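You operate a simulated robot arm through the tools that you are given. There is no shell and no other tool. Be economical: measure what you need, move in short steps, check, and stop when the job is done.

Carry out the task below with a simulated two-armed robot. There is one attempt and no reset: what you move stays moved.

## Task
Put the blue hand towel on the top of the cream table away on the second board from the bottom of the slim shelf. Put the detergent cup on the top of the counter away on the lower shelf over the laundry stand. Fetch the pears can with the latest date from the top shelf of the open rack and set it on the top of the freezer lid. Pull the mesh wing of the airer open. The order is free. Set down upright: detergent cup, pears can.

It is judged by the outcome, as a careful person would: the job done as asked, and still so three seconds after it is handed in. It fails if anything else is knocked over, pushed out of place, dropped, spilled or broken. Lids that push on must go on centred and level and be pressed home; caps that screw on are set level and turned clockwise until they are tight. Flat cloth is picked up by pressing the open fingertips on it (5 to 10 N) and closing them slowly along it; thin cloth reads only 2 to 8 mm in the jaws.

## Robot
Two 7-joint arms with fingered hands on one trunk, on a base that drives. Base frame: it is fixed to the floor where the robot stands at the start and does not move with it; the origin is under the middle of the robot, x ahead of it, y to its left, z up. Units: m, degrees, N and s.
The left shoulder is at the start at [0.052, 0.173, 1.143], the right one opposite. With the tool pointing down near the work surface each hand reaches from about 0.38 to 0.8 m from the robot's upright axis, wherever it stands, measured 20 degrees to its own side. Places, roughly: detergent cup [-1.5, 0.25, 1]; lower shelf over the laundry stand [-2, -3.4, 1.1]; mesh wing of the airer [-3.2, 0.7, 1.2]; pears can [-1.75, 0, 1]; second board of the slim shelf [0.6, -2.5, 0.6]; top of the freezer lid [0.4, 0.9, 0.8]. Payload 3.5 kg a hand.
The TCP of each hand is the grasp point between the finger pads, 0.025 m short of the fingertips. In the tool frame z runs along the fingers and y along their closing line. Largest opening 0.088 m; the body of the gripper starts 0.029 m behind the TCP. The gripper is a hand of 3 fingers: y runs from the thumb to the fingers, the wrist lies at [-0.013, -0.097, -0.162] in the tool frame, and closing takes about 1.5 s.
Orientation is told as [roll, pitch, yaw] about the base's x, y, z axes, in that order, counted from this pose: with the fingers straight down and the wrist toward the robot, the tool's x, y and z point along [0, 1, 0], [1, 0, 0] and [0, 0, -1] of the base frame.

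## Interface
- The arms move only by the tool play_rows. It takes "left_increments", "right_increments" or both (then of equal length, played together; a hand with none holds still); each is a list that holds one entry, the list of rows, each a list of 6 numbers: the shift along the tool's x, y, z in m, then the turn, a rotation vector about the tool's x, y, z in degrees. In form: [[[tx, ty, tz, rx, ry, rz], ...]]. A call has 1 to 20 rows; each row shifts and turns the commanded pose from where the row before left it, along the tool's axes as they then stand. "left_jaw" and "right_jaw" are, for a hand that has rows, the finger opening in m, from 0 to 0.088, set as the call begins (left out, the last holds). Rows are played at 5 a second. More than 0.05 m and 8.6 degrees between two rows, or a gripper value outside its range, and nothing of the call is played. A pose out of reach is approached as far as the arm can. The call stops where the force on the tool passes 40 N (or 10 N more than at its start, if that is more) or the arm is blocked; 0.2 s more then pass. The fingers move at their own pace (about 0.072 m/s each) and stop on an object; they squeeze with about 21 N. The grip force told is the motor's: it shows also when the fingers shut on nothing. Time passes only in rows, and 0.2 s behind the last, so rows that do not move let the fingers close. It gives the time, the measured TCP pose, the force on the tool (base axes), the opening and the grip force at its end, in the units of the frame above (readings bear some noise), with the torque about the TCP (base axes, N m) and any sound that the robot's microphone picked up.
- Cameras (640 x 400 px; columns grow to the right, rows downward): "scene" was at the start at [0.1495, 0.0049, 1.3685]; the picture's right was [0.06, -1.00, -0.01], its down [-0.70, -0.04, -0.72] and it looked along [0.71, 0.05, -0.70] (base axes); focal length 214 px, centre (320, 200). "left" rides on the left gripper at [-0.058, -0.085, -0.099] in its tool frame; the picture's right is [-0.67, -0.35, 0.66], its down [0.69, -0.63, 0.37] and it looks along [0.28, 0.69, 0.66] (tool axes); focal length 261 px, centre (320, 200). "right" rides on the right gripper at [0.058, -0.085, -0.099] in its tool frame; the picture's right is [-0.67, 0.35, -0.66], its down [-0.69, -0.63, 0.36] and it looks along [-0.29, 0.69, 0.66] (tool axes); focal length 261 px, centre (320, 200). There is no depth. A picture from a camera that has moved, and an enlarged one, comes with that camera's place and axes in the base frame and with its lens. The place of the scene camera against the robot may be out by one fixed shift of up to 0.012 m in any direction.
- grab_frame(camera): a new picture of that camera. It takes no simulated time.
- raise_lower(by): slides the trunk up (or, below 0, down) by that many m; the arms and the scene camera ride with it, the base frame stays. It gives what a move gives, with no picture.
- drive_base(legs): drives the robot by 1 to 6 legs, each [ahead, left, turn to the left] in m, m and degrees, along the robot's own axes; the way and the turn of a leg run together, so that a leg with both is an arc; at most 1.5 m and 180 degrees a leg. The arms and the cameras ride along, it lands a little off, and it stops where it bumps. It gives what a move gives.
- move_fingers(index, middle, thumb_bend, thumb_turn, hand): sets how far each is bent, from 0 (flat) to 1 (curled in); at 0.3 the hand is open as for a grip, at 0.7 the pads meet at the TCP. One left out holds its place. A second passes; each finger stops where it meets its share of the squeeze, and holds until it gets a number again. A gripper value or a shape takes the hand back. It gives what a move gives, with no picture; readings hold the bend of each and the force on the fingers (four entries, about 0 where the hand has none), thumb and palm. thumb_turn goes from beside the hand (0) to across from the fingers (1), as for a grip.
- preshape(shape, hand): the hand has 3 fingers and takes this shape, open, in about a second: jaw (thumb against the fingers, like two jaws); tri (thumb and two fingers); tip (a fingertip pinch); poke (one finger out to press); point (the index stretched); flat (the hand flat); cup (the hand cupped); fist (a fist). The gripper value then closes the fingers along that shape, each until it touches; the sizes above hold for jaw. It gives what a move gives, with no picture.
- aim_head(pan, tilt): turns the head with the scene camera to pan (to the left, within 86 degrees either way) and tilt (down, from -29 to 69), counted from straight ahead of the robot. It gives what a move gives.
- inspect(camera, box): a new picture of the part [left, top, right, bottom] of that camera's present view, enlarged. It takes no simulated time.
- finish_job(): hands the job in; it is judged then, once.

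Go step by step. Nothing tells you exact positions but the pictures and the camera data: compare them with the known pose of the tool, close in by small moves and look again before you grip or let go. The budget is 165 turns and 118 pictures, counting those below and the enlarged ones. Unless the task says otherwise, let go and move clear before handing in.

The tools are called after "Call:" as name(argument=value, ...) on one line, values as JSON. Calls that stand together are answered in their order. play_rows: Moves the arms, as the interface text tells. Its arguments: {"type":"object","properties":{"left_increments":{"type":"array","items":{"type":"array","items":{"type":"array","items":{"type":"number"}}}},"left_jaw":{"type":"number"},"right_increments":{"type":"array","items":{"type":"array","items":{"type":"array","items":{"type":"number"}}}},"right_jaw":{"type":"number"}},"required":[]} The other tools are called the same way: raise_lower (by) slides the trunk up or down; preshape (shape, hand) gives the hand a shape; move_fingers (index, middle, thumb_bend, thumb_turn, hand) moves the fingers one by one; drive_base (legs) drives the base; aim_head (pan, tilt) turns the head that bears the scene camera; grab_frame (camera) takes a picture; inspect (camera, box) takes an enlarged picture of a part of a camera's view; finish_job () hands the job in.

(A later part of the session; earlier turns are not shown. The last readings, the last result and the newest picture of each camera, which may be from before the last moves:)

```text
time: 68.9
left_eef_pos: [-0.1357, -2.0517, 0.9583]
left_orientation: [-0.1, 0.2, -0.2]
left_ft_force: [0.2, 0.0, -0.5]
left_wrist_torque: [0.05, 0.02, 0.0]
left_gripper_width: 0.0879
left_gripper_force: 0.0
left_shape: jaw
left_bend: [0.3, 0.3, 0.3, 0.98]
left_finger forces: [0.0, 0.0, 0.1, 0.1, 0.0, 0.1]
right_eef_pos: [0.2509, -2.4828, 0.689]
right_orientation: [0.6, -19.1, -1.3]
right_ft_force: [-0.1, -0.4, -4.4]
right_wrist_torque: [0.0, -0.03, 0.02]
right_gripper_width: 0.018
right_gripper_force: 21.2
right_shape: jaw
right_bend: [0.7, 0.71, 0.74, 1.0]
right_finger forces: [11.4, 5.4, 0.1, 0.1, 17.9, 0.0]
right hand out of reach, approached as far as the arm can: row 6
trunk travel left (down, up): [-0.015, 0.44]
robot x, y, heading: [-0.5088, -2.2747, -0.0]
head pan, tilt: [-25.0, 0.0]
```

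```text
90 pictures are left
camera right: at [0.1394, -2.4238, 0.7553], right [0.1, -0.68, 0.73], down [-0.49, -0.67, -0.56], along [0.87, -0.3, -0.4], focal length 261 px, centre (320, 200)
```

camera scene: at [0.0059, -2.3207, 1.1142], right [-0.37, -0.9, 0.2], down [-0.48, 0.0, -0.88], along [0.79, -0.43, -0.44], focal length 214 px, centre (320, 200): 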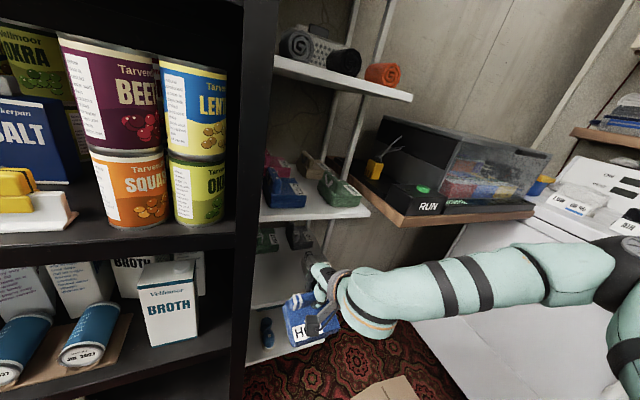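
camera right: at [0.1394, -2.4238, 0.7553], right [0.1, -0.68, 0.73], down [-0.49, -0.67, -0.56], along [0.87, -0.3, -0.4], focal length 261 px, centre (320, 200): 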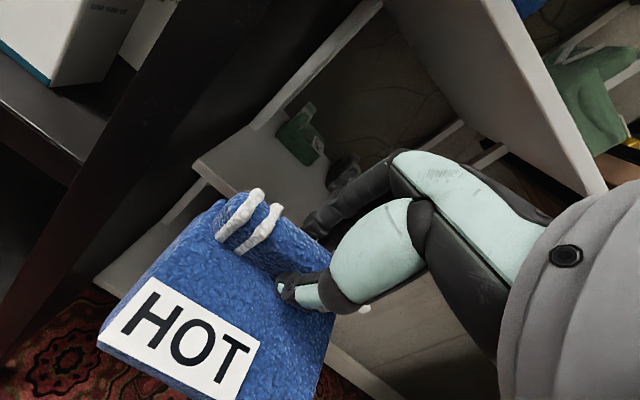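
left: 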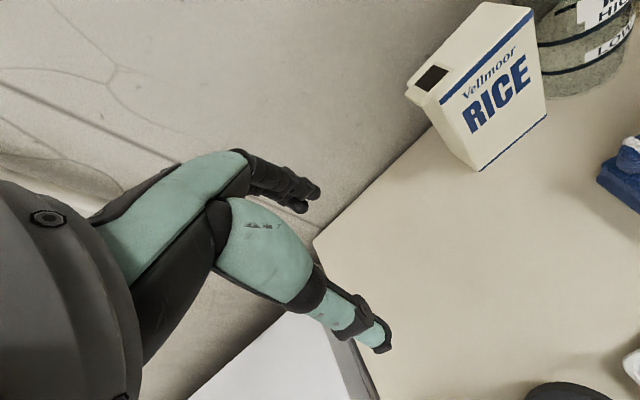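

Bottom of towel should be ~2 cm above the board. I drive forward carefully.

Call:
drive_base(legs=[[0.13, 0, 0]])

Call:
grab_frame(camera="right")

Call:
grab_frame(camera="scene")

```text
time: 70.2
left_eef_pos: [-0.0024, -2.0506, 0.959]
left_orientation: [0.0, 0.1, -0.2]
left_ft_force: [-0.3, 0.1, 0.0]
left_wrist_torque: [-0.01, 0.0, -0.01]
left_gripper_width: 0.0878
left_gripper_force: 0.1
left_shape: jaw
left_bend: [0.3, 0.3, 0.3, 0.98]
left_finger forces: [0.0, 0.0, 0.1, 0.0, 0.0, 0.0]
right_eef_pos: [0.3839, -2.4831, 0.6883]
right_orientation: [0.6, -18.9, -1.2]
right_ft_force: [0.9, -0.3, -4.1]
right_wrist_torque: [-0.02, -0.05, 0.01]
right_gripper_width: 0.0181
right_gripper_force: 20.7
right_shape: jaw
right_bend: [0.7, 0.71, 0.74, 1.0]
right_finger forces: [11.3, 5.5, 0.0, 0.0, 17.9, 0.0]
trunk travel left (down, up): [-0.015, 0.44]
robot x, y, heading: [-0.3762, -2.2805, -0.3]
head pan, tilt: [-25.0, 0.0]
```

```text
89 pictures are left
camera right: at [0.2725, -2.4237, 0.7548], right [0.1, -0.68, 0.73], down [-0.49, -0.67, -0.56], along [0.87, -0.3, -0.4], focal length 261 px, centre (320, 200)
```

right: 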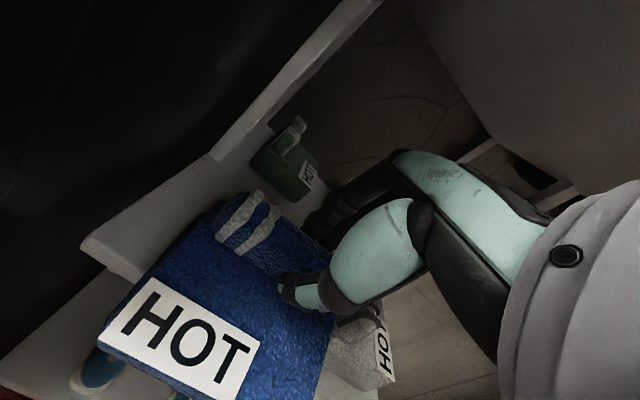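

```text
88 pictures are left
camera scene: at [-0.0324, -2.3194, 1.1139], right [-0.37, -0.91, 0.2], down [-0.48, 0.0, -0.87], along [0.79, -0.43, -0.44], focal length 214 px, centre (320, 200)
```

scene: 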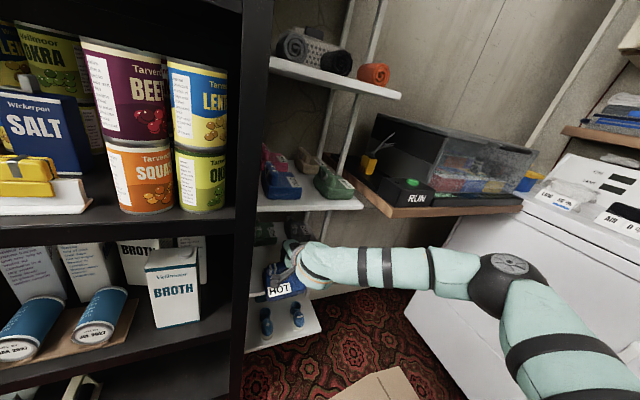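

Clear on both sides. Forward another 9 cm, then look.

Call:
drive_base(legs=[[0.09, 0, 0]])

Call:
grab_frame(camera="right")

```text
time: 71.3
left_eef_pos: [0.0882, -2.0522, 0.9578]
left_orientation: [0.0, 0.0, -0.2]
left_ft_force: [0.4, 0.1, -0.5]
left_wrist_torque: [0.0, -0.02, -0.03]
left_gripper_width: 0.0877
left_gripper_force: 0.1
left_shape: jaw
left_bend: [0.3, 0.3, 0.3, 0.98]
left_finger forces: [0.0, 0.0, 0.0, 0.0, 0.1, 0.1]
right_eef_pos: [0.474, -2.4831, 0.6881]
right_orientation: [0.6, -19.0, -1.2]
right_ft_force: [0.7, 0.2, -4.7]
right_wrist_torque: [0.01, -0.09, -0.02]
right_gripper_width: 0.0178
right_gripper_force: 20.9
right_shape: jaw
right_bend: [0.7, 0.71, 0.74, 1.0]
right_finger forces: [11.2, 5.4, 0.0, 0.0, 17.9, 0.0]
trunk travel left (down, up): [-0.015, 0.44]
robot x, y, heading: [-0.2887, -2.2785, -0.4]
head pan, tilt: [-25.0, 0.0]
```

```text
87 pictures are left
camera right: at [0.3623, -2.4246, 0.7546], right [0.1, -0.68, 0.73], down [-0.49, -0.67, -0.56], along [0.87, -0.3, -0.4], focal length 261 px, centre (320, 200)
```

right: 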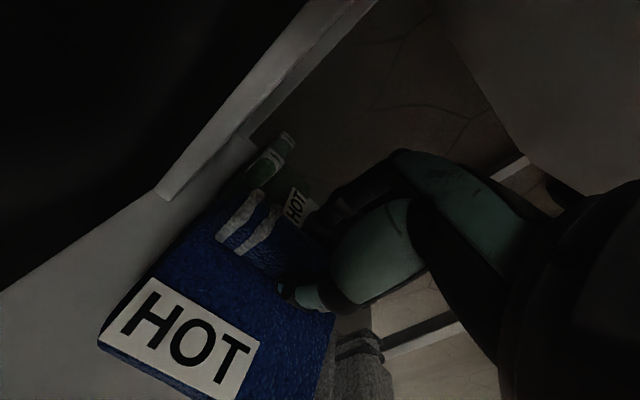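

In position. I lower in small steps until it touches.

Call:
play_rows(right_increments=[[[0, -0.0016, 0.0047, 0, 0, 0], [0, -0.0016, 0.0047, 0, 0, 0], [0, -0.0016, 0.0047, 0, 0, 0], [0, -0.0016, 0.0047, 0, 0, 0], [0, 0, 0, 0, 0, 0]]])

```text
time: 72.5
left_eef_pos: [0.0868, -2.0522, 0.9579]
left_orientation: [0.0, 0.1, -0.3]
left_ft_force: [0.5, -0.1, -0.1]
left_wrist_torque: [-0.03, -0.02, -0.02]
left_gripper_width: 0.0877
left_gripper_force: 0.1
left_shape: jaw
left_bend: [0.3, 0.3, 0.3, 0.98]
left_finger forces: [0.1, 0.1, 0.0, 0.1, 0.0, 0.0]
right_eef_pos: [0.4728, -2.485, 0.6804]
right_orientation: [0.7, -19.0, -1.3]
right_ft_force: [-0.4, 1.0, -4.3]
right_wrist_torque: [0.0, -0.04, -0.03]
right_gripper_width: 0.0176
right_gripper_force: 21.6
right_shape: jaw
right_bend: [0.7, 0.71, 0.74, 1.0]
right_finger forces: [11.3, 5.4, 0.0, 0.1, 17.9, 0.1]
right hand out of reach, approached as far as the arm can: row 3, 4
trunk travel left (down, up): [-0.015, 0.44]
robot x, y, heading: [-0.2856, -2.2794, -0.1]
head pan, tilt: [-25.0, 0.0]
```

The arm is at its limit; I use the last trunk travel.

Call:
raise_lower(by=-0.013)

Call:
play_rows(right_increments=[[[0, -0.0016, 0.0047, 1.5, 0, 0], [0, -0.0016, 0.0047, 1.5, 0, 0], [0, 0, 0, 0, 0, 0]]])

```text
time: 73.1
left_eef_pos: [0.0926, -2.0516, 0.94]
left_orientation: [-0.1, 1.0, -0.2]
left_ft_force: [-0.3, -0.2, 0.1]
left_wrist_torque: [-0.02, 0.05, 0.01]
left_gripper_width: 0.0882
left_gripper_force: 0.1
left_shape: jaw
left_bend: [0.3, 0.3, 0.3, 0.98]
left_finger forces: [0.0, 0.1, 0.1, 0.1, 0.0, 0.0]
right_eef_pos: [0.4733, -2.4852, 0.6631]
right_orientation: [0.6, -18.6, -1.4]
right_ft_force: [-1.0, 0.1, -2.2]
right_wrist_torque: [0.03, 0.0, 0.0]
right_gripper_width: 0.0177
right_gripper_force: 21.2
right_shape: jaw
right_bend: [0.7, 0.7, 0.74, 1.0]
right_finger forces: [11.6, 5.2, 0.1, 0.0, 17.7, 0.0]
trunk travel left (down, up): [-0.002, 0.453]
robot x, y, heading: [-0.2866, -2.281, -0.1]
head pan, tilt: [-25.0, 0.0]
```

```text
time: 73.9
left_eef_pos: [0.0934, -2.0521, 0.9401]
left_orientation: [-0.2, 1.1, -0.3]
left_ft_force: [0.3, -0.3, -0.3]
left_wrist_torque: [-0.02, 0.02, 0.03]
left_gripper_width: 0.0878
left_gripper_force: 0.0
left_shape: jaw
left_bend: [0.3, 0.3, 0.3, 0.98]
left_finger forces: [0.1, 0.1, 0.1, 0.0, 0.1, 0.0]
right_eef_pos: [0.4741, -2.4849, 0.6538]
right_orientation: [0.6, -15.7, -1.4]
right_ft_force: [2.9, -0.7, 1.4]
right_wrist_torque: [0.04, 0.16, -0.05]
right_gripper_width: 0.0176
right_gripper_force: 21.3
right_shape: jaw
right_bend: [0.7, 0.7, 0.75, 1.0]
right_finger forces: [14.0, 6.6, 0.1, 0.0, 18.4, 0.1]
trunk travel left (down, up): [-0.002, 0.453]
robot x, y, heading: [-0.2881, -2.2801, -0.0]
head pan, tilt: [-25.0, 0.0]
```

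It touches (load −4 N → +1 N). One more small step, then open.

Call:
play_rows(right_increments=[[[0, -0.001, 0.002, 1.5, 0, 0], [0, 0, 0, 0, 0, 0]]])

Call:
play_rows(right_increments=[[[0, 0, 0, 0, 0, 0], [0, 0, 0, 0, 0, 0], [0, 0, 0, 0, 0, 0], [0, 0, 0, 0, 0, 0]]], right_jaw=0.055)

Call:
play_rows(right_increments=[[[0, 0, -0.01, 0, 0, 0], [0, 0, -0.012, 0, 0, 0], [0, -0.003, -0.01, 0, 0, 0], [0, 0, 0, 0, 0, 0]]])

Call:
grab_frame(camera="right")

```text
time: 74.5
left_eef_pos: [0.0926, -2.0516, 0.9395]
left_orientation: [-0.1, 1.1, -0.4]
left_ft_force: [0.1, 0.2, 0.0]
left_wrist_torque: [0.04, 0.03, 0.02]
left_gripper_width: 0.0879
left_gripper_force: 0.0
left_shape: jaw
left_bend: [0.3, 0.3, 0.3, 0.98]
left_finger forces: [0.0, 0.1, 0.1, 0.0, 0.0, 0.0]
right_eef_pos: [0.4734, -2.4854, 0.652]
right_orientation: [0.5, -14.2, -1.2]
right_ft_force: [2.5, -0.5, 1.9]
right_wrist_torque: [0.02, 0.11, 0.0]
right_gripper_width: 0.0175
right_gripper_force: 21.2
right_shape: jaw
right_bend: [0.7, 0.7, 0.75, 1.0]
right_finger forces: [14.0, 6.8, 0.0, 0.0, 18.4, 0.0]
trunk travel left (down, up): [-0.002, 0.453]
robot x, y, heading: [-0.2862, -2.2812, -0.5]
head pan, tilt: [-25.0, 0.0]
```

```text
time: 75.5
left_eef_pos: [0.0937, -2.0518, 0.9387]
left_orientation: [-0.1, 1.1, -0.2]
left_ft_force: [0.0, -1.5, -0.1]
left_wrist_torque: [0.04, -0.01, -0.01]
left_gripper_width: 0.0879
left_gripper_force: 0.0
left_shape: jaw
left_bend: [0.3, 0.3, 0.3, 0.98]
left_finger forces: [0.0, 0.1, 0.0, 0.0, 0.1, 0.0]
right_eef_pos: [0.4726, -2.4852, 0.652]
right_orientation: [0.5, -14.2, -1.3]
right_ft_force: [-0.1, 0.1, -0.8]
right_wrist_torque: [0.0, 0.02, 0.0]
right_gripper_width: 0.0544
right_gripper_force: 0.1
right_shape: jaw
right_bend: [0.29, 0.4, 0.63, 1.0]
right_finger forces: [0.0, 0.0, 0.1, 0.0, 0.2, 0.1]
trunk travel left (down, up): [-0.002, 0.453]
robot x, y, heading: [-0.2853, -2.2796, -0.0]
head pan, tilt: [-25.0, 0.0]
```

```text
time: 76.5
left_eef_pos: [0.0923, -2.0517, 0.9405]
left_orientation: [-0.2, 1.1, -0.3]
left_ft_force: [0.4, -0.4, 0.0]
left_wrist_torque: [0.0, 0.03, -0.02]
left_gripper_width: 0.0879
left_gripper_force: 0.2
left_shape: jaw
left_bend: [0.3, 0.3, 0.3, 0.98]
left_finger forces: [0.0, 0.0, 0.0, 0.0, 0.0, 0.0]
right_eef_pos: [0.4638, -2.4848, 0.6823]
right_orientation: [0.5, -14.2, -1.2]
right_ft_force: [0.4, 0.4, 1.4]
right_wrist_torque: [0.01, 0.01, 0.01]
right_gripper_width: 0.0546
right_gripper_force: 0.2
right_shape: jaw
right_bend: [0.29, 0.4, 0.63, 1.0]
right_finger forces: [0.0, 0.0, 0.0, 0.1, 0.0, 0.1]
trunk travel left (down, up): [-0.002, 0.453]
robot x, y, heading: [-0.2848, -2.2807, -0.3]
head pan, tilt: [-25.0, 0.0]
```

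```text
86 pictures are left
camera right: at [0.3582, -2.4258, 0.7572], right [0.16, -0.68, 0.71], down [-0.53, -0.67, -0.51], along [0.83, -0.3, -0.47], focal length 261 px, centre (320, 200)
```

right: 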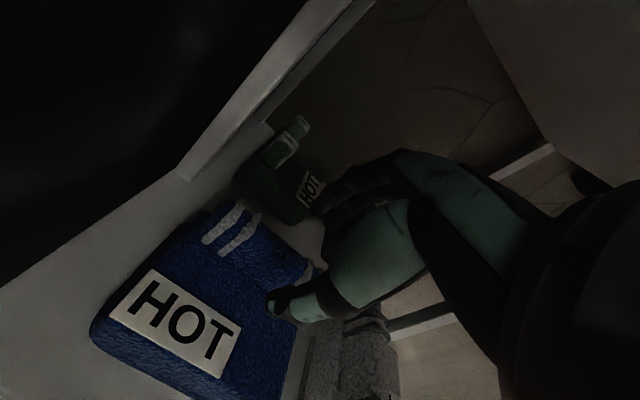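

Released and standing well. I raise slightly and tilt the fingertips up before backing out.

Call:
play_rows(right_increments=[[[0, 0, -0.004, -3, 0, 0], [0, 0, -0.004, -3, 0, 0], [0, 0, 0, 0, 0, 0]]])

Call:
drive_base(legs=[[-0.3, 0, 0]])

Call:
raise_lower(by=0.22)

Call:
aim_head(pan=-20, tilt=35)

Call:
grab_frame(camera="scene")

```text
time: 77.3
left_eef_pos: [0.0936, -2.0525, 0.9401]
left_orientation: [-0.1, 1.2, -0.3]
left_ft_force: [-0.6, 0.2, -1.1]
left_wrist_torque: [0.0, -0.02, 0.01]
left_gripper_width: 0.0879
left_gripper_force: 0.1
left_shape: jaw
left_bend: [0.3, 0.3, 0.3, 0.98]
left_finger forces: [0.0, 0.1, 0.0, 0.0, 0.1, 0.0]
right_eef_pos: [0.463, -2.4964, 0.6968]
right_orientation: [0.4, -20.1, -1.3]
right_ft_force: [0.1, -0.7, -0.1]
right_wrist_torque: [-0.03, 0.02, -0.03]
right_gripper_width: 0.0548
right_gripper_force: 0.1
right_shape: jaw
right_bend: [0.29, 0.4, 0.63, 1.0]
right_finger forces: [0.0, 0.0, 0.1, 0.1, 0.0, 0.0]
right hand out of reach, approached as far as the arm can: row 2
trunk travel left (down, up): [-0.002, 0.453]
robot x, y, heading: [-0.2863, -2.2762, -0.4]
head pan, tilt: [-25.0, 0.0]
```

```text
time: 79.3
left_eef_pos: [-0.1803, -2.0554, 0.9366]
left_orientation: [0.3, 1.8, -0.3]
left_ft_force: [-0.2, 0.1, 0.8]
left_wrist_torque: [0.0, 0.0, 0.0]
left_gripper_width: 0.088
left_gripper_force: 0.0
left_shape: jaw
left_bend: [0.3, 0.3, 0.3, 0.98]
left_finger forces: [0.0, 0.0, 0.1, 0.0, 0.0, 0.0]
right_eef_pos: [0.1864, -2.4997, 0.6861]
right_orientation: [1.0, -19.4, -1.5]
right_ft_force: [0.5, 0.2, 0.0]
right_wrist_torque: [0.0, -0.01, 0.02]
right_gripper_width: 0.0548
right_gripper_force: 0.1
right_shape: jaw
right_bend: [0.29, 0.4, 0.63, 1.0]
right_finger forces: [0.1, 0.1, 0.1, 0.0, 0.0, 0.0]
trunk travel left (down, up): [-0.002, 0.453]
robot x, y, heading: [-0.5683, -2.2771, -0.3]
head pan, tilt: [-25.0, 0.0]
```

```text
time: 81.7
left_eef_pos: [-0.19, -2.0492, 1.1605]
left_orientation: [-0.1, 1.0, -0.2]
left_ft_force: [0.8, 0.3, -0.1]
left_wrist_torque: [0.01, -0.01, 0.0]
left_gripper_width: 0.0876
left_gripper_force: 0.1
left_shape: jaw
left_bend: [0.3, 0.3, 0.3, 0.98]
left_finger forces: [0.0, 0.1, 0.1, 0.0, 0.0, 0.0]
right_eef_pos: [0.1796, -2.4952, 0.9169]
right_orientation: [0.6, -20.1, -1.2]
right_ft_force: [0.2, -0.4, 0.3]
right_wrist_torque: [0.01, 0.01, 0.02]
right_gripper_width: 0.0547
right_gripper_force: 0.0
right_shape: jaw
right_bend: [0.29, 0.4, 0.63, 1.0]
right_finger forces: [0.0, 0.0, 0.0, 0.1, 0.1, 0.0]
trunk travel left (down, up): [-0.222, 0.233]
robot x, y, heading: [-0.5685, -2.2788, -0.6]
head pan, tilt: [-25.0, 0.0]
```

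```text
time: 82.7
left_eef_pos: [-0.1895, -2.0484, 1.1606]
left_orientation: [-0.1, 1.1, -0.4]
left_ft_force: [0.6, 0.0, 0.3]
left_wrist_torque: [0.0, 0.0, 0.02]
left_gripper_width: 0.0879
left_gripper_force: 0.1
left_shape: jaw
left_bend: [0.3, 0.3, 0.3, 0.98]
left_finger forces: [0.0, 0.0, 0.0, 0.0, 0.0, 0.1]
right_eef_pos: [0.1783, -2.4955, 0.9165]
right_orientation: [0.5, -20.2, -1.2]
right_ft_force: [0.7, 0.2, 1.1]
right_wrist_torque: [-0.01, 0.0, -0.01]
right_gripper_width: 0.0548
right_gripper_force: 0.0
right_shape: jaw
right_bend: [0.29, 0.4, 0.63, 1.0]
right_finger forces: [0.0, 0.1, 0.1, 0.0, 0.1, 0.0]
trunk travel left (down, up): [-0.222, 0.233]
robot x, y, heading: [-0.5724, -2.279, -0.6]
head pan, tilt: [-20.0, 35.0]
```

```text
85 pictures are left
camera scene: at [-0.4222, -2.3095, 1.3675], right [-0.34, -0.94, 0.05], down [-0.65, 0.2, -0.73], along [0.68, -0.28, -0.68], focal length 214 px, centre (320, 200)
```

scene: 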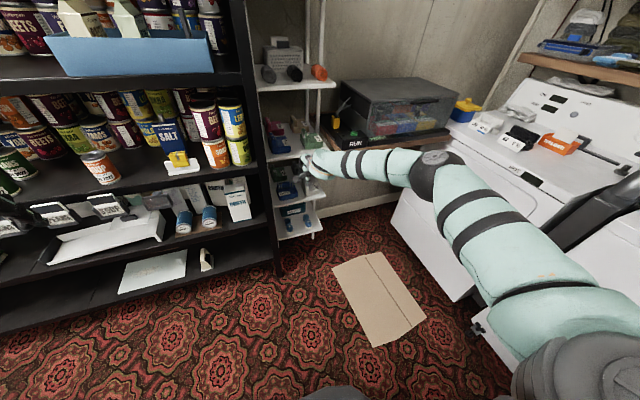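

The blue towel rests on the second board. Next: tuck the right arm, go back north and turn to face the counter and open rack behind the start.

Call:
play_rows(right_increments=[[[0, -0.04, -0.02, 5, 0, 0], [0, -0.04, -0.02, 5, 0, 0], [0, -0.04, -0.02, 5, 0, 0], [0, -0.04, -0.02, 5, 0, 0], [0, -0.04, -0.02, 0, 0, 0], [0, -0.04, -0.02, 0, 0, 0], [0, 0, -0.03, 0, 0, 0], [0, 0, 0, 0, 0, 0]]], right_jaw=0.088)

Call:
drive_base(legs=[[0, 1.3, 0.6], [0, 0.9, 0], [0, 0, 90], [0, 0, 90]])

Call:
aim_head(pan=0, tilt=15)

Call:
grab_frame(camera="scene")

```text
time: 84.5
left_eef_pos: [-0.1905, -2.0496, 1.1596]
left_orientation: [-0.1, 1.1, -0.3]
left_ft_force: [0.2, -0.2, 0.2]
left_wrist_torque: [0.0, -0.01, 0.0]
left_gripper_width: 0.0879
left_gripper_force: 0.0
left_shape: jaw
left_bend: [0.3, 0.3, 0.3, 0.98]
left_finger forces: [0.0, 0.0, 0.0, 0.1, 0.0, 0.0]
right_eef_pos: [-0.074, -2.4904, 1.0308]
right_orientation: [0.5, -0.3, -1.2]
right_ft_force: [0.1, -0.1, 0.6]
right_wrist_torque: [-0.01, -0.01, -0.03]
right_gripper_width: 0.0875
right_gripper_force: 0.0
right_shape: jaw
right_bend: [0.3, 0.3, 0.3, 0.98]
right_finger forces: [0.0, 0.0, 0.0, 0.0, 0.1, 0.0]
trunk travel left (down, up): [-0.222, 0.233]
robot x, y, heading: [-0.571, -2.2777, -0.2]
head pan, tilt: [-20.0, 35.0]
```

```text
time: 103.0
left_eef_pos: [-0.9342, -0.3018, 1.1595]
left_orientation: [0.0, 1.2, 178.9]
left_ft_force: [-0.9, 0.3, 0.3]
left_wrist_torque: [-0.05, 0.01, 0.02]
left_gripper_width: 0.0879
left_gripper_force: 0.1
left_shape: jaw
left_bend: [0.3, 0.3, 0.3, 0.98]
left_finger forces: [0.1, 0.1, 0.0, 0.0, 0.0, 0.1]
right_eef_pos: [-1.0439, 0.1402, 1.0299]
right_orientation: [0.5, -0.1, 178.0]
right_ft_force: [-0.7, -1.1, -0.4]
right_wrist_torque: [0.01, 0.04, -0.06]
right_gripper_width: 0.0878
right_gripper_force: 0.0
right_shape: jaw
right_bend: [0.3, 0.3, 0.3, 0.98]
right_finger forces: [0.1, 0.1, 0.0, 0.0, 0.1, 0.0]
trunk travel left (down, up): [-0.222, 0.233]
robot x, y, heading: [-0.5505, -0.0774, 179.1]
head pan, tilt: [-20.0, 35.0]
```

```text
time: 103.8
left_eef_pos: [-0.9342, -0.301, 1.1606]
left_orientation: [0.0, 1.1, 178.9]
left_ft_force: [-0.5, 0.3, 0.3]
left_wrist_torque: [-0.01, 0.04, 0.03]
left_gripper_width: 0.0878
left_gripper_force: 0.0
left_shape: jaw
left_bend: [0.3, 0.3, 0.3, 0.98]
left_finger forces: [0.0, 0.0, 0.0, 0.1, 0.0, 0.0]
right_eef_pos: [-1.0441, 0.1413, 1.0294]
right_orientation: [0.6, -0.1, 177.9]
right_ft_force: [0.6, 0.4, 0.0]
right_wrist_torque: [0.01, -0.01, 0.04]
right_gripper_width: 0.0879
right_gripper_force: 0.0
right_shape: jaw
right_bend: [0.3, 0.3, 0.3, 0.98]
right_finger forces: [0.0, 0.0, 0.1, 0.0, 0.1, 0.1]
trunk travel left (down, up): [-0.222, 0.233]
robot x, y, heading: [-0.5536, -0.0846, 179.0]
head pan, tilt: [0.0, 15.0]
```

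```text
84 pictures are left
camera scene: at [-0.7164, -0.0768, 1.3975], right [0.02, 1.0, 0.0], down [0.4, -0.01, -0.92], along [-0.92, 0.02, -0.4], focal length 214 px, centre (320, 200)
```

scene: 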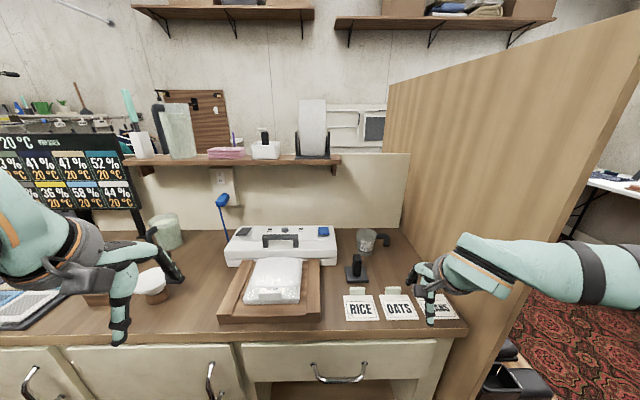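

The counter is ahead; a clear measuring cup stands at its right rear. I zoom on it.

Call:
inspect(camera="scene", box=[310, 150, 470, 330])

Call:
inspect(camera="scene", box=[100, 80, 340, 310])

```text
2.22 times, centred on (390, 240) of scene
camera zoom: at [-0.7164, -0.0768, 1.3975], right [0.02, 1.0, 0.0], down [0.4, -0.01, -0.92], along [-0.92, 0.02, -0.4], focal length 477 px, centre (164, 111)
```

zoom: 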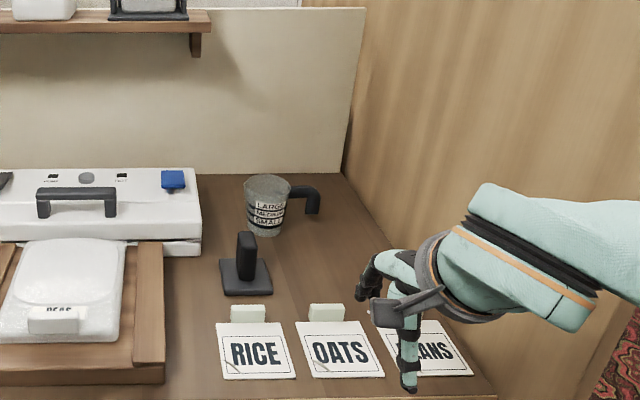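

```text
1.74 times, centred on (220, 195) of scene
camera zoom: at [-0.7164, -0.0768, 1.3975], right [0.02, 1.0, 0.0], down [0.4, -0.01, -0.92], along [-0.92, 0.02, -0.4], focal length 373 px, centre (494, 209)
```

zoom: 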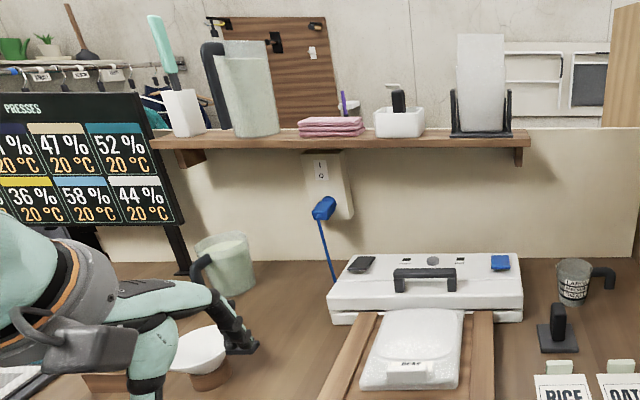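

The cup has marks LARGE/MEDIUM/SMALL – that's the detergent cup. Before gripping I look at its destination; I look left from here, tilt low.

Call:
aim_head(pan=65, tilt=5)

Call:
grab_frame(camera="scene")

Call:
aim_head(pan=-50, tilt=15)

Call:
grab_frame(camera="scene")

```text
time: 105.2
left_eef_pos: [-0.9342, -0.303, 1.1591]
left_orientation: [-0.1, 1.1, 178.9]
left_ft_force: [-0.1, -0.2, 0.2]
left_wrist_torque: [0.01, 0.0, 0.02]
left_gripper_width: 0.088
left_gripper_force: 0.0
left_shape: jaw
left_bend: [0.3, 0.3, 0.3, 0.98]
left_finger forces: [0.0, 0.1, 0.1, 0.0, 0.1, 0.0]
right_eef_pos: [-1.0445, 0.1406, 1.0299]
right_orientation: [0.5, -0.2, 178.0]
right_ft_force: [0.7, -0.1, 0.1]
right_wrist_torque: [0.02, 0.01, 0.03]
right_gripper_width: 0.0879
right_gripper_force: 0.1
right_shape: jaw
right_bend: [0.3, 0.3, 0.3, 0.98]
right_finger forces: [0.1, 0.0, 0.0, 0.0, 0.0, 0.1]
trunk travel left (down, up): [-0.222, 0.233]
robot x, y, heading: [-0.5525, -0.0783, 178.9]
head pan, tilt: [65.0, 5.0]
```

```text
81 pictures are left
camera scene: at [-0.6664, -0.1611, 1.4214], right [-0.89, 0.44, -0.13], down [0.18, 0.08, -0.98], along [-0.42, -0.89, -0.15], focal length 214 px, centre (320, 200)
```

scene: 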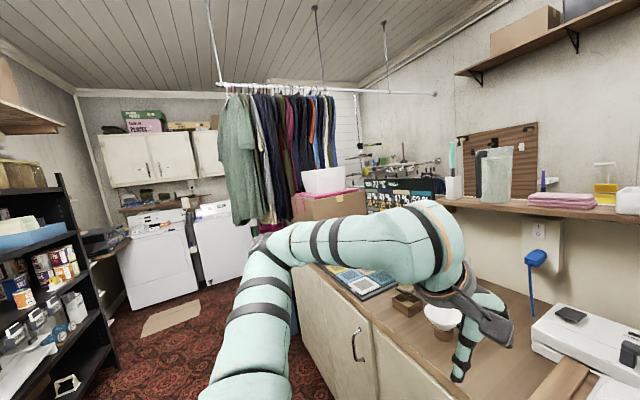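

```text
time: 107.1
left_eef_pos: [-0.9343, -0.302, 1.16]
left_orientation: [-0.1, 1.1, 178.9]
left_ft_force: [0.7, -0.5, 0.0]
left_wrist_torque: [0.01, -0.01, 0.01]
left_gripper_width: 0.0879
left_gripper_force: 0.1
left_shape: jaw
left_bend: [0.3, 0.3, 0.3, 0.98]
left_finger forces: [0.1, 0.1, 0.0, 0.0, 0.0, 0.0]
right_eef_pos: [-1.0439, 0.1407, 1.0298]
right_orientation: [0.5, -0.2, 178.0]
right_ft_force: [-0.3, 0.3, 0.4]
right_wrist_torque: [0.01, 0.04, 0.01]
right_gripper_width: 0.0877
right_gripper_force: 0.0
right_shape: jaw
right_bend: [0.3, 0.3, 0.3, 0.98]
right_finger forces: [0.0, 0.1, 0.0, 0.0, 0.1, 0.0]
trunk travel left (down, up): [-0.222, 0.233]
robot x, y, heading: [-0.5517, -0.0806, 178.9]
head pan, tilt: [-50.0, 15.0]
```

```text
80 pictures are left
camera scene: at [-0.6821, -0.0061, 1.4024], right [0.77, 0.63, 0.11], down [0.3, -0.2, -0.93], along [-0.56, 0.75, -0.35], focal length 214 px, centre (320, 200)
```

scene: 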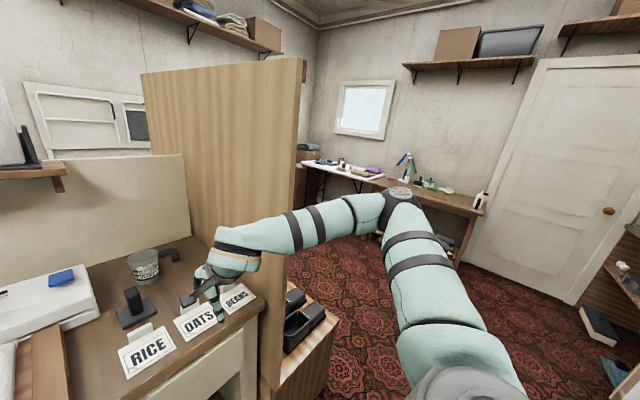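

The laundry stand is hidden behind the hanging clothes. I drive along the aisle (facing −y) to look at it before choosing the cup grip.

Call:
drive_base(legs=[[-0.15, 0, 0], [0, 0, 91], [1.3, 0, 0], [0.85, 0, 0]])

Call:
aim_head(pan=-60, tilt=12)

Call:
grab_frame(camera="scene")

```text
time: 118.2
left_eef_pos: [-0.124, -1.6815, 1.1653]
left_orientation: [-1.1, -0.2, -88.8]
left_ft_force: [-0.3, -0.4, -0.4]
left_wrist_torque: [0.01, -0.01, -0.01]
left_gripper_width: 0.088
left_gripper_force: 0.0
left_shape: jaw
left_bend: [0.3, 0.3, 0.3, 0.98]
left_finger forces: [0.0, 0.0, 0.1, 0.1, 0.1, 0.0]
right_eef_pos: [-0.5629, -1.8085, 1.0392]
right_orientation: [-0.6, -0.8, -89.4]
right_ft_force: [0.2, 0.1, 0.3]
right_wrist_torque: [0.03, -0.01, -0.02]
right_gripper_width: 0.0878
right_gripper_force: 0.1
right_shape: jaw
right_bend: [0.3, 0.3, 0.3, 0.98]
right_finger forces: [0.1, 0.1, 0.0, 0.0, 0.0, 0.0]
trunk travel left (down, up): [-0.222, 0.233]
robot x, y, heading: [-0.3789, -1.335, -89.1]
head pan, tilt: [-50.0, 15.0]
stopped in leg 3: the robot was blocked; the commanded pose is now the measured one
```

```text
time: 118.9
left_eef_pos: [-0.1235, -1.6802, 1.1656]
left_orientation: [-1.0, -0.4, -88.7]
left_ft_force: [0.0, -0.2, -0.9]
left_wrist_torque: [0.0, -0.05, 0.01]
left_gripper_width: 0.0879
left_gripper_force: 0.1
left_shape: jaw
left_bend: [0.3, 0.3, 0.3, 0.98]
left_finger forces: [0.1, 0.0, 0.0, 0.1, 0.0, 0.0]
right_eef_pos: [-0.5624, -1.8094, 1.0409]
right_orientation: [-0.5, -1.1, -89.5]
right_ft_force: [0.4, 0.8, -0.3]
right_wrist_torque: [0.06, -0.01, -0.01]
right_gripper_width: 0.0879
right_gripper_force: 0.1
right_shape: jaw
right_bend: [0.3, 0.3, 0.3, 0.98]
right_finger forces: [0.0, 0.0, 0.0, 0.0, 0.0, 0.1]
trunk travel left (down, up): [-0.222, 0.233]
robot x, y, heading: [-0.3799, -1.3376, -88.5]
head pan, tilt: [-60.0, 12.0]
```

```text
79 pictures are left
camera scene: at [-0.437, -1.4221, 1.413], right [-0.52, 0.85, 0.11], down [0.16, 0.22, -0.96], along [-0.84, -0.48, -0.25], focal length 214 px, centre (320, 200)
```

scene: 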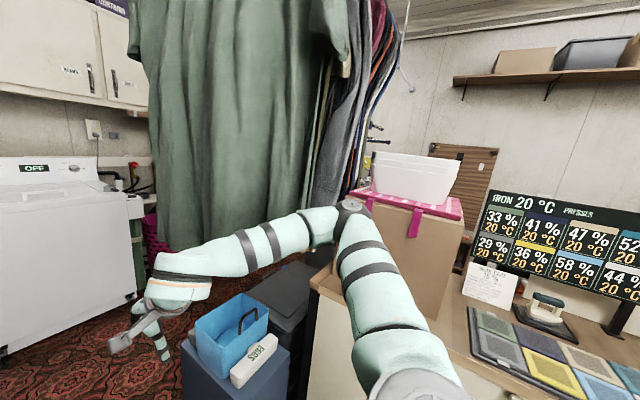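

Something blocked the way (likely the right elbow near clothes or bins). I back off a little, turn to face +x as in the earlier passes, and go on sideways.

Call:
drive_base(legs=[[-0.12, 0, 0], [0, 0, 88.5]])

Call:
aim_head(pan=-85, tilt=35)

Call:
grab_frame(camera="scene")

```text
time: 119.6
left_eef_pos: [-0.1229, -1.6811, 1.1644]
left_orientation: [-1.0, 0.0, -88.8]
left_ft_force: [-1.2, 0.6, 0.2]
left_wrist_torque: [-0.02, 0.0, 0.04]
left_gripper_width: 0.0877
left_gripper_force: 0.1
left_shape: jaw
left_bend: [0.3, 0.3, 0.3, 0.98]
left_finger forces: [0.0, 0.0, 0.0, 0.0, 0.0, 0.0]
right_eef_pos: [-0.5624, -1.8102, 1.0419]
right_orientation: [-0.3, -1.2, -89.4]
right_ft_force: [-0.1, 0.6, -0.7]
right_wrist_torque: [-0.01, 0.0, 0.02]
right_gripper_width: 0.0875
right_gripper_force: 0.0
right_shape: jaw
right_bend: [0.3, 0.3, 0.3, 0.98]
right_finger forces: [0.1, 0.0, 0.0, 0.1, 0.1, 0.1]
trunk travel left (down, up): [-0.222, 0.233]
robot x, y, heading: [-0.3774, -1.3292, -89.0]
head pan, tilt: [-60.0, 12.0]
stopped in leg 1: the robot was blocked; the commanded pose is now the measured one
```

```text
time: 120.5
left_eef_pos: [-0.1218, -1.6797, 1.1633]
left_orientation: [-1.1, -0.1, -88.8]
left_ft_force: [0.2, -0.9, -0.7]
left_wrist_torque: [0.02, 0.02, 0.02]
left_gripper_width: 0.0879
left_gripper_force: 0.1
left_shape: jaw
left_bend: [0.3, 0.3, 0.3, 0.98]
left_finger forces: [0.0, 0.0, 0.1, 0.1, 0.0, 0.0]
right_eef_pos: [-0.5622, -1.8097, 1.0425]
right_orientation: [-0.5, -1.3, -89.4]
right_ft_force: [0.1, 0.4, 0.3]
right_wrist_torque: [-0.02, -0.01, -0.01]
right_gripper_width: 0.0879
right_gripper_force: 0.0
right_shape: jaw
right_bend: [0.3, 0.3, 0.3, 0.98]
right_finger forces: [0.0, 0.0, 0.0, 0.1, 0.1, 0.0]
trunk travel left (down, up): [-0.222, 0.233]
robot x, y, heading: [-0.3801, -1.3325, -88.5]
head pan, tilt: [-85.0, 35.0]
```

```text
78 pictures are left
camera scene: at [-0.4452, -1.3808, 1.3809], right [-0.11, 0.99, 0.12], down [0.55, 0.16, -0.82], along [-0.82, -0.02, -0.56], focal length 214 px, centre (320, 200)
```

scene: 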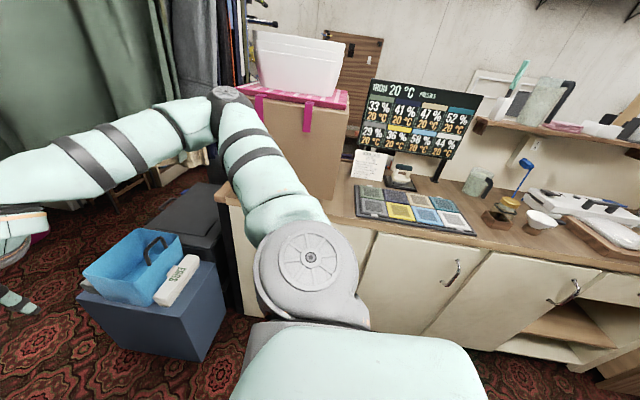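

The right elbow seems caught near the clothes/box. I slide left (toward +x) away from them.

Call:
drive_base(legs=[[0, 0.12, 0]])

Call:
grab_frame(camera="scene")

```text
time: 121.8
left_eef_pos: [-0.0175, -1.6993, 1.1606]
left_orientation: [-0.1, 1.1, -88.6]
left_ft_force: [0.3, 0.7, -0.4]
left_wrist_torque: [-0.01, 0.01, -0.03]
left_gripper_width: 0.0878
left_gripper_force: 0.0
left_shape: jaw
left_bend: [0.3, 0.3, 0.3, 0.98]
left_finger forces: [0.0, 0.0, 0.1, 0.1, 0.1, 0.0]
right_eef_pos: [-0.4569, -1.8265, 1.028]
right_orientation: [0.4, 0.0, -89.3]
right_ft_force: [-0.5, -1.2, -0.1]
right_wrist_torque: [0.0, 0.0, 0.03]
right_gripper_width: 0.0878
right_gripper_force: 0.0
right_shape: jaw
right_bend: [0.3, 0.3, 0.3, 0.98]
right_finger forces: [0.0, 0.1, 0.1, 0.0, 0.0, 0.0]
trunk travel left (down, up): [-0.222, 0.233]
robot x, y, heading: [-0.2578, -1.3266, -88.5]
head pan, tilt: [-85.0, 35.0]
```

```text
77 pictures are left
camera scene: at [-0.344, -1.4038, 1.3782], right [-0.11, 0.98, 0.14], down [0.57, 0.18, -0.8], along [-0.82, -0.01, -0.58], focal length 214 px, centre (320, 200)
```

scene: 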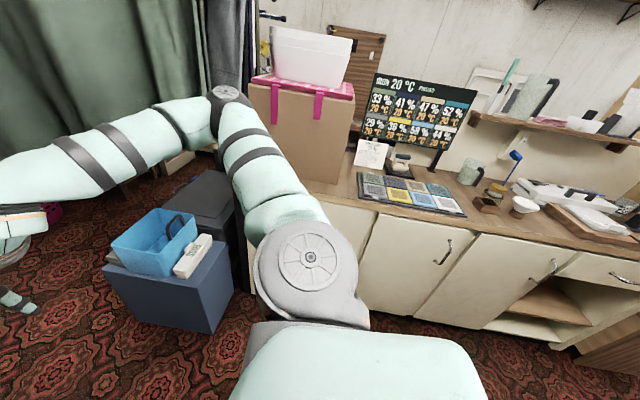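

Free again with nothing shifted. I go on south along x ≈ −0.25.

Call:
drive_base(legs=[[1.0, 0, -0.5]])

Call:
aim_head(pan=-55, tilt=15)

Call:
grab_frame(camera="scene")

```text
time: 126.9
left_eef_pos: [-0.0133, -2.6979, 1.1599]
left_orientation: [-0.3, 1.1, -90.0]
left_ft_force: [0.1, -0.5, -0.6]
left_wrist_torque: [0.01, 0.0, 0.02]
left_gripper_width: 0.0876
left_gripper_force: 0.1
left_shape: jaw
left_bend: [0.3, 0.3, 0.3, 0.98]
left_finger forces: [0.0, 0.0, 0.0, 0.0, 0.0, 0.0]
right_eef_pos: [-0.4548, -2.8137, 1.0283]
right_orientation: [0.4, 0.0, -90.8]
right_ft_force: [0.2, -0.2, 1.0]
right_wrist_torque: [0.01, -0.01, -0.01]
right_gripper_width: 0.0877
right_gripper_force: 0.0
right_shape: jaw
right_bend: [0.3, 0.3, 0.3, 0.98]
right_finger forces: [0.1, 0.1, 0.1, 0.0, 0.1, 0.0]
trunk travel left (down, up): [-0.222, 0.233]
robot x, y, heading: [-0.2455, -2.3251, -90.0]
head pan, tilt: [-85.0, 35.0]
```

```text
time: 127.9
left_eef_pos: [-0.0146, -2.6978, 1.1601]
left_orientation: [-0.1, 1.1, -89.9]
left_ft_force: [0.4, 0.0, -0.4]
left_wrist_torque: [-0.03, 0.0, 0.0]
left_gripper_width: 0.0876
left_gripper_force: 0.0
left_shape: jaw
left_bend: [0.3, 0.3, 0.3, 0.98]
left_finger forces: [0.0, 0.0, 0.0, 0.0, 0.0, 0.0]
right_eef_pos: [-0.4547, -2.8151, 1.0294]
right_orientation: [0.4, 0.0, -90.9]
right_ft_force: [0.1, -0.4, -0.8]
right_wrist_torque: [0.02, 0.0, 0.01]
right_gripper_width: 0.0878
right_gripper_force: 0.2
right_shape: jaw
right_bend: [0.3, 0.3, 0.3, 0.98]
right_finger forces: [0.0, 0.0, 0.0, 0.0, 0.0, 0.0]
trunk travel left (down, up): [-0.222, 0.233]
robot x, y, heading: [-0.2457, -2.3188, -89.9]
head pan, tilt: [-55.0, 15.0]
```

```text
76 pictures are left
camera scene: at [-0.3219, -2.4445, 1.4033], right [-0.57, 0.81, 0.12], down [0.21, 0.29, -0.93], along [-0.79, -0.51, -0.34], focal length 214 px, centre (320, 200)
```

scene: 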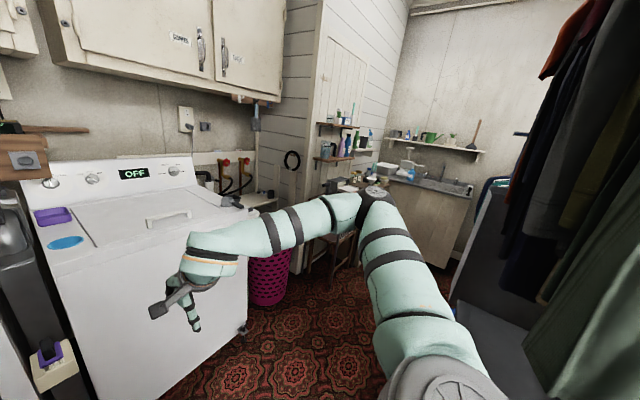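

Two small shelves hang on the far wall near (335,140) – above the laundry stand. I zoom.

Call:
inspect(camera="scene", box=[270, 90, 400, 220])

```text
3.08 times, centred on (335, 155) of scene
camera zoom: at [-0.3219, -2.4445, 1.4033], right [-0.57, 0.81, 0.12], down [0.21, 0.29, -0.93], along [-0.79, -0.51, -0.34], focal length 660 px, centre (274, 338)
```

zoom: 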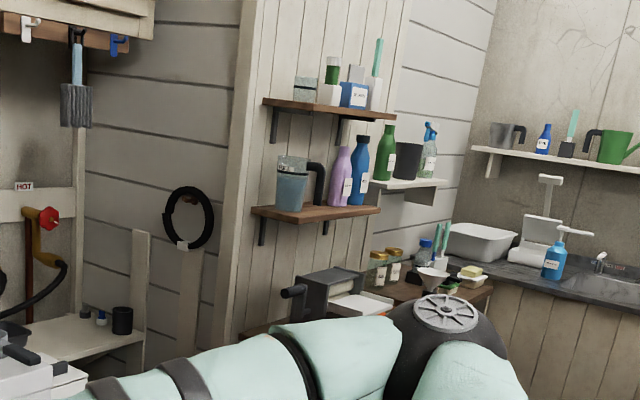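

The lower shelf (z≈1.1) spans about x −1.8…−2.25 at y≈−3.4, with a jug and bottles on it. I slide west to look at it square on.

Call:
drive_base(legs=[[0.25, 0, 0], [0, -0.9, 0]])

Call:
aim_head(pan=-40, tilt=15)

Call:
grab_frame(camera="scene")

```text
time: 134.0
left_eef_pos: [-0.908, -2.952, 1.1602]
left_orientation: [-0.2, 1.1, -89.8]
left_ft_force: [1.0, 0.5, 0.4]
left_wrist_torque: [-0.02, 0.03, 0.01]
left_gripper_width: 0.0879
left_gripper_force: 0.1
left_shape: jaw
left_bend: [0.3, 0.3, 0.3, 0.98]
left_finger forces: [0.1, 0.1, 0.0, 0.0, 0.0, 0.0]
right_eef_pos: [-1.3473, -3.071, 1.0278]
right_orientation: [0.4, 0.0, -90.6]
right_ft_force: [0.4, -0.4, -0.5]
right_wrist_torque: [0.05, -0.01, -0.02]
right_gripper_width: 0.0877
right_gripper_force: 0.0
right_shape: jaw
right_bend: [0.3, 0.3, 0.3, 0.98]
right_finger forces: [0.1, 0.0, 0.1, 0.1, 0.0, 0.1]
trunk travel left (down, up): [-0.222, 0.233]
robot x, y, heading: [-1.136, -2.576, -89.8]
head pan, tilt: [-55.0, 15.0]
```

```text
time: 134.8
left_eef_pos: [-0.907, -2.9521, 1.1598]
left_orientation: [-0.1, 1.1, -89.8]
left_ft_force: [0.6, -0.2, 0.6]
left_wrist_torque: [0.04, 0.0, 0.01]
left_gripper_width: 0.0879
left_gripper_force: 0.0
left_shape: jaw
left_bend: [0.3, 0.3, 0.3, 0.98]
left_finger forces: [0.0, 0.0, 0.0, 0.1, 0.0, 0.0]
right_eef_pos: [-1.3487, -3.0709, 1.0267]
right_orientation: [0.4, 0.1, -90.5]
right_ft_force: [-0.2, 0.3, 0.7]
right_wrist_torque: [0.01, 0.02, -0.01]
right_gripper_width: 0.0879
right_gripper_force: 0.1
right_shape: jaw
right_bend: [0.3, 0.3, 0.3, 0.98]
right_finger forces: [0.0, 0.0, 0.0, 0.0, 0.0, 0.0]
trunk travel left (down, up): [-0.222, 0.233]
robot x, y, heading: [-1.1397, -2.5776, -89.8]
head pan, tilt: [-40.0, 15.0]
```

```text
74 pictures are left
camera scene: at [-1.1996, -2.718, 1.4007], right [-0.77, 0.63, 0.09], down [0.17, 0.34, -0.93], along [-0.62, -0.7, -0.36], focal length 214 px, centre (320, 200)
```

scene: 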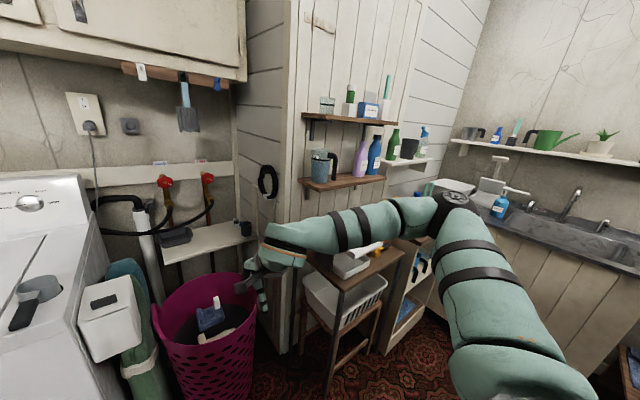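

Call:
inspect(camera="scene", box=[280, 60, 440, 210])

```text
2.67 times, centred on (360, 135) of scene
camera zoom: at [-1.1996, -2.718, 1.4007], right [-0.77, 0.63, 0.09], down [0.17, 0.34, -0.93], along [-0.62, -0.7, -0.36], focal length 572 px, centre (213, 373)
```

zoom: 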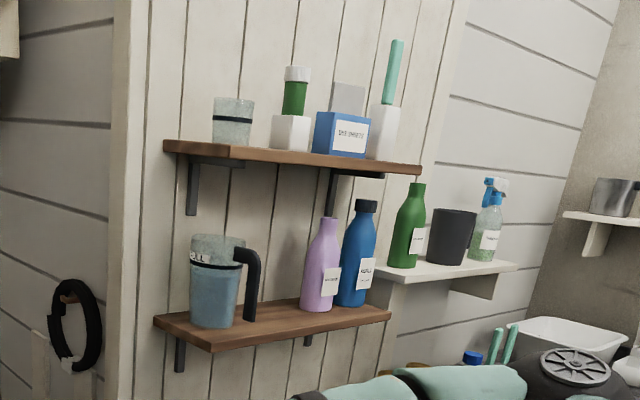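

The lower shelf has a free gap at x≈−2.06 between jug and purple bottle. I'll grip the cup by its handle bar, so the hand can tilt. Now back to the counter.

Call:
drive_base(legs=[[0, 0.94, 0], [-1.3, 0, 0], [-1.2, 0, 0], [0, 0, -90]])

Call:
aim_head(pan=-20, tilt=30)

Call:
grab_frame(camera="scene")

```text
time: 142.4
left_eef_pos: [0.016, -2.5731, 1.1549]
left_orientation: [0.2, 1.8, -102.0]
left_ft_force: [0.7, 0.4, -1.1]
left_wrist_torque: [0.03, 0.03, 0.01]
left_gripper_width: 0.0877
left_gripper_force: 0.1
left_shape: jaw
left_bend: [0.3, 0.3, 0.3, 0.98]
left_finger forces: [0.1, 0.1, 0.1, 0.1, 0.0, 0.0]
right_eef_pos: [-0.4336, -2.6008, 1.0203]
right_orientation: [0.8, 0.7, -102.2]
right_ft_force: [-1.2, 0.3, -0.7]
right_wrist_torque: [-0.05, -0.02, 0.02]
right_gripper_width: 0.0877
right_gripper_force: 0.0
right_shape: jaw
right_bend: [0.3, 0.3, 0.3, 0.98]
right_finger forces: [0.0, 0.0, 0.0, 0.1, 0.0, 0.0]
trunk travel left (down, up): [-0.222, 0.233]
robot x, y, heading: [-0.1237, -2.1525, -101.4]
head pan, tilt: [-40.0, 15.0]
stopped in leg 2: the robot was blocked; the commanded pose is now the measured one
```

```text
time: 143.2
left_eef_pos: [0.0169, -2.5751, 1.1557]
left_orientation: [0.2, 1.9, -102.1]
left_ft_force: [0.6, -0.8, -0.1]
left_wrist_torque: [0.0, -0.01, -0.02]
left_gripper_width: 0.088
left_gripper_force: 0.1
left_shape: jaw
left_bend: [0.3, 0.3, 0.3, 0.98]
left_finger forces: [0.0, 0.1, 0.0, 0.0, 0.1, 0.0]
right_eef_pos: [-0.4356, -2.5997, 1.02]
right_orientation: [0.7, 0.7, -102.6]
right_ft_force: [0.3, 1.3, -0.1]
right_wrist_torque: [0.01, 0.0, 0.01]
right_gripper_width: 0.0879
right_gripper_force: 0.1
right_shape: jaw
right_bend: [0.3, 0.3, 0.3, 0.98]
right_finger forces: [0.0, 0.1, 0.0, 0.1, 0.0, 0.1]
trunk travel left (down, up): [-0.222, 0.233]
robot x, y, heading: [-0.1209, -2.1496, -101.9]
head pan, tilt: [-20.0, 30.0]
```

```text
72 pictures are left
camera scene: at [-0.1975, -2.3227, 1.3709], right [-0.85, 0.52, 0.05], down [0.3, 0.56, -0.77], along [-0.43, -0.64, -0.63], focal length 214 px, centre (320, 200)
```

scene: 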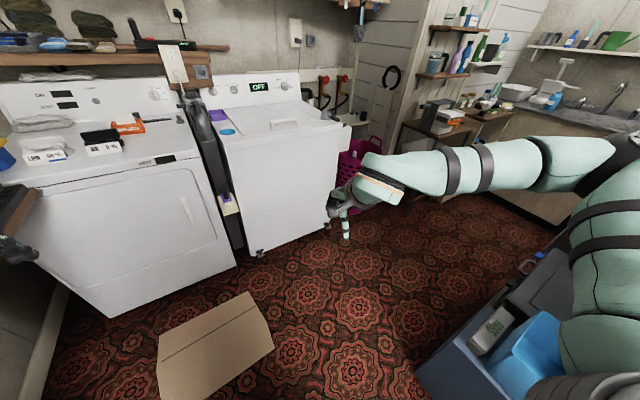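

The left elbow seems to have met the rack edge. I slide right away from it, straighten, and look left for damage.

Call:
drive_base(legs=[[0.05, -0.15, 0], [0, 0, 12]])

Call:
aim_head(pan=80, tilt=35)

Call:
grab_frame(camera="scene")

```text
time: 144.0
left_eef_pos: [0.0107, -2.5694, 1.1578]
left_orientation: [-0.1, 1.3, -103.1]
left_ft_force: [0.1, 0.6, 0.0]
left_wrist_torque: [-0.02, -0.01, -0.01]
left_gripper_width: 0.088
left_gripper_force: 0.1
left_shape: jaw
left_bend: [0.3, 0.3, 0.3, 0.98]
left_finger forces: [0.0, 0.0, 0.1, 0.0, 0.0, 0.1]
right_eef_pos: [-0.4422, -2.5876, 1.0271]
right_orientation: [0.6, 0.0, -103.5]
right_ft_force: [0.4, -0.2, -0.3]
right_wrist_torque: [0.01, 0.01, 0.0]
right_gripper_width: 0.0878
right_gripper_force: 0.1
right_shape: jaw
right_bend: [0.3, 0.3, 0.3, 0.98]
right_finger forces: [0.0, 0.1, 0.0, 0.0, 0.1, 0.0]
trunk travel left (down, up): [-0.222, 0.233]
robot x, y, heading: [-0.1264, -2.1534, -102.5]
head pan, tilt: [-20.0, 30.0]
stopped in leg 1: the robot was blocked; the commanded pose is now the measured one
```

```text
time: 145.7
left_eef_pos: [0.0113, -2.5709, 1.1576]
left_orientation: [0.0, 1.4, -102.9]
left_ft_force: [0.1, 0.3, 0.1]
left_wrist_torque: [-0.02, 0.01, 0.02]
left_gripper_width: 0.0881
left_gripper_force: 0.1
left_shape: jaw
left_bend: [0.3, 0.3, 0.3, 0.98]
left_finger forces: [0.0, 0.0, 0.0, 0.0, 0.0, 0.1]
right_eef_pos: [-0.4425, -2.589, 1.0263]
right_orientation: [0.7, 0.2, -103.3]
right_ft_force: [0.4, 0.3, 0.2]
right_wrist_torque: [0.01, -0.02, 0.0]
right_gripper_width: 0.0879
right_gripper_force: 0.0
right_shape: jaw
right_bend: [0.3, 0.3, 0.3, 0.98]
right_finger forces: [0.1, 0.1, 0.0, 0.0, 0.1, 0.0]
trunk travel left (down, up): [-0.222, 0.233]
robot x, y, heading: [-0.1279, -2.1509, -102.4]
head pan, tilt: [80.0, 35.0]
```

```text
71 pictures are left
camera scene: at [-0.0679, -2.2708, 1.3759], right [-0.38, -0.91, -0.16], down [-0.5, 0.34, -0.79], along [0.78, -0.22, -0.59], focal length 214 px, centre (320, 200)
```

scene: 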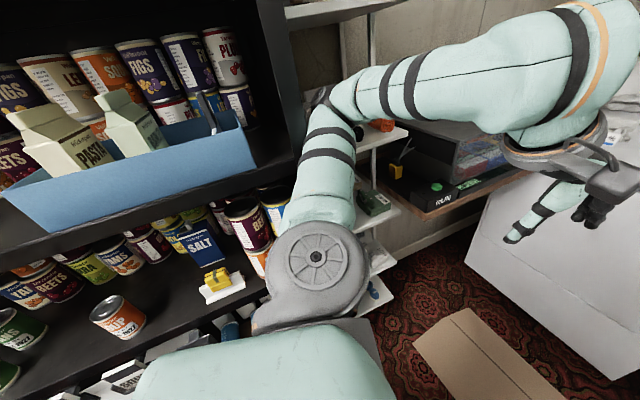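

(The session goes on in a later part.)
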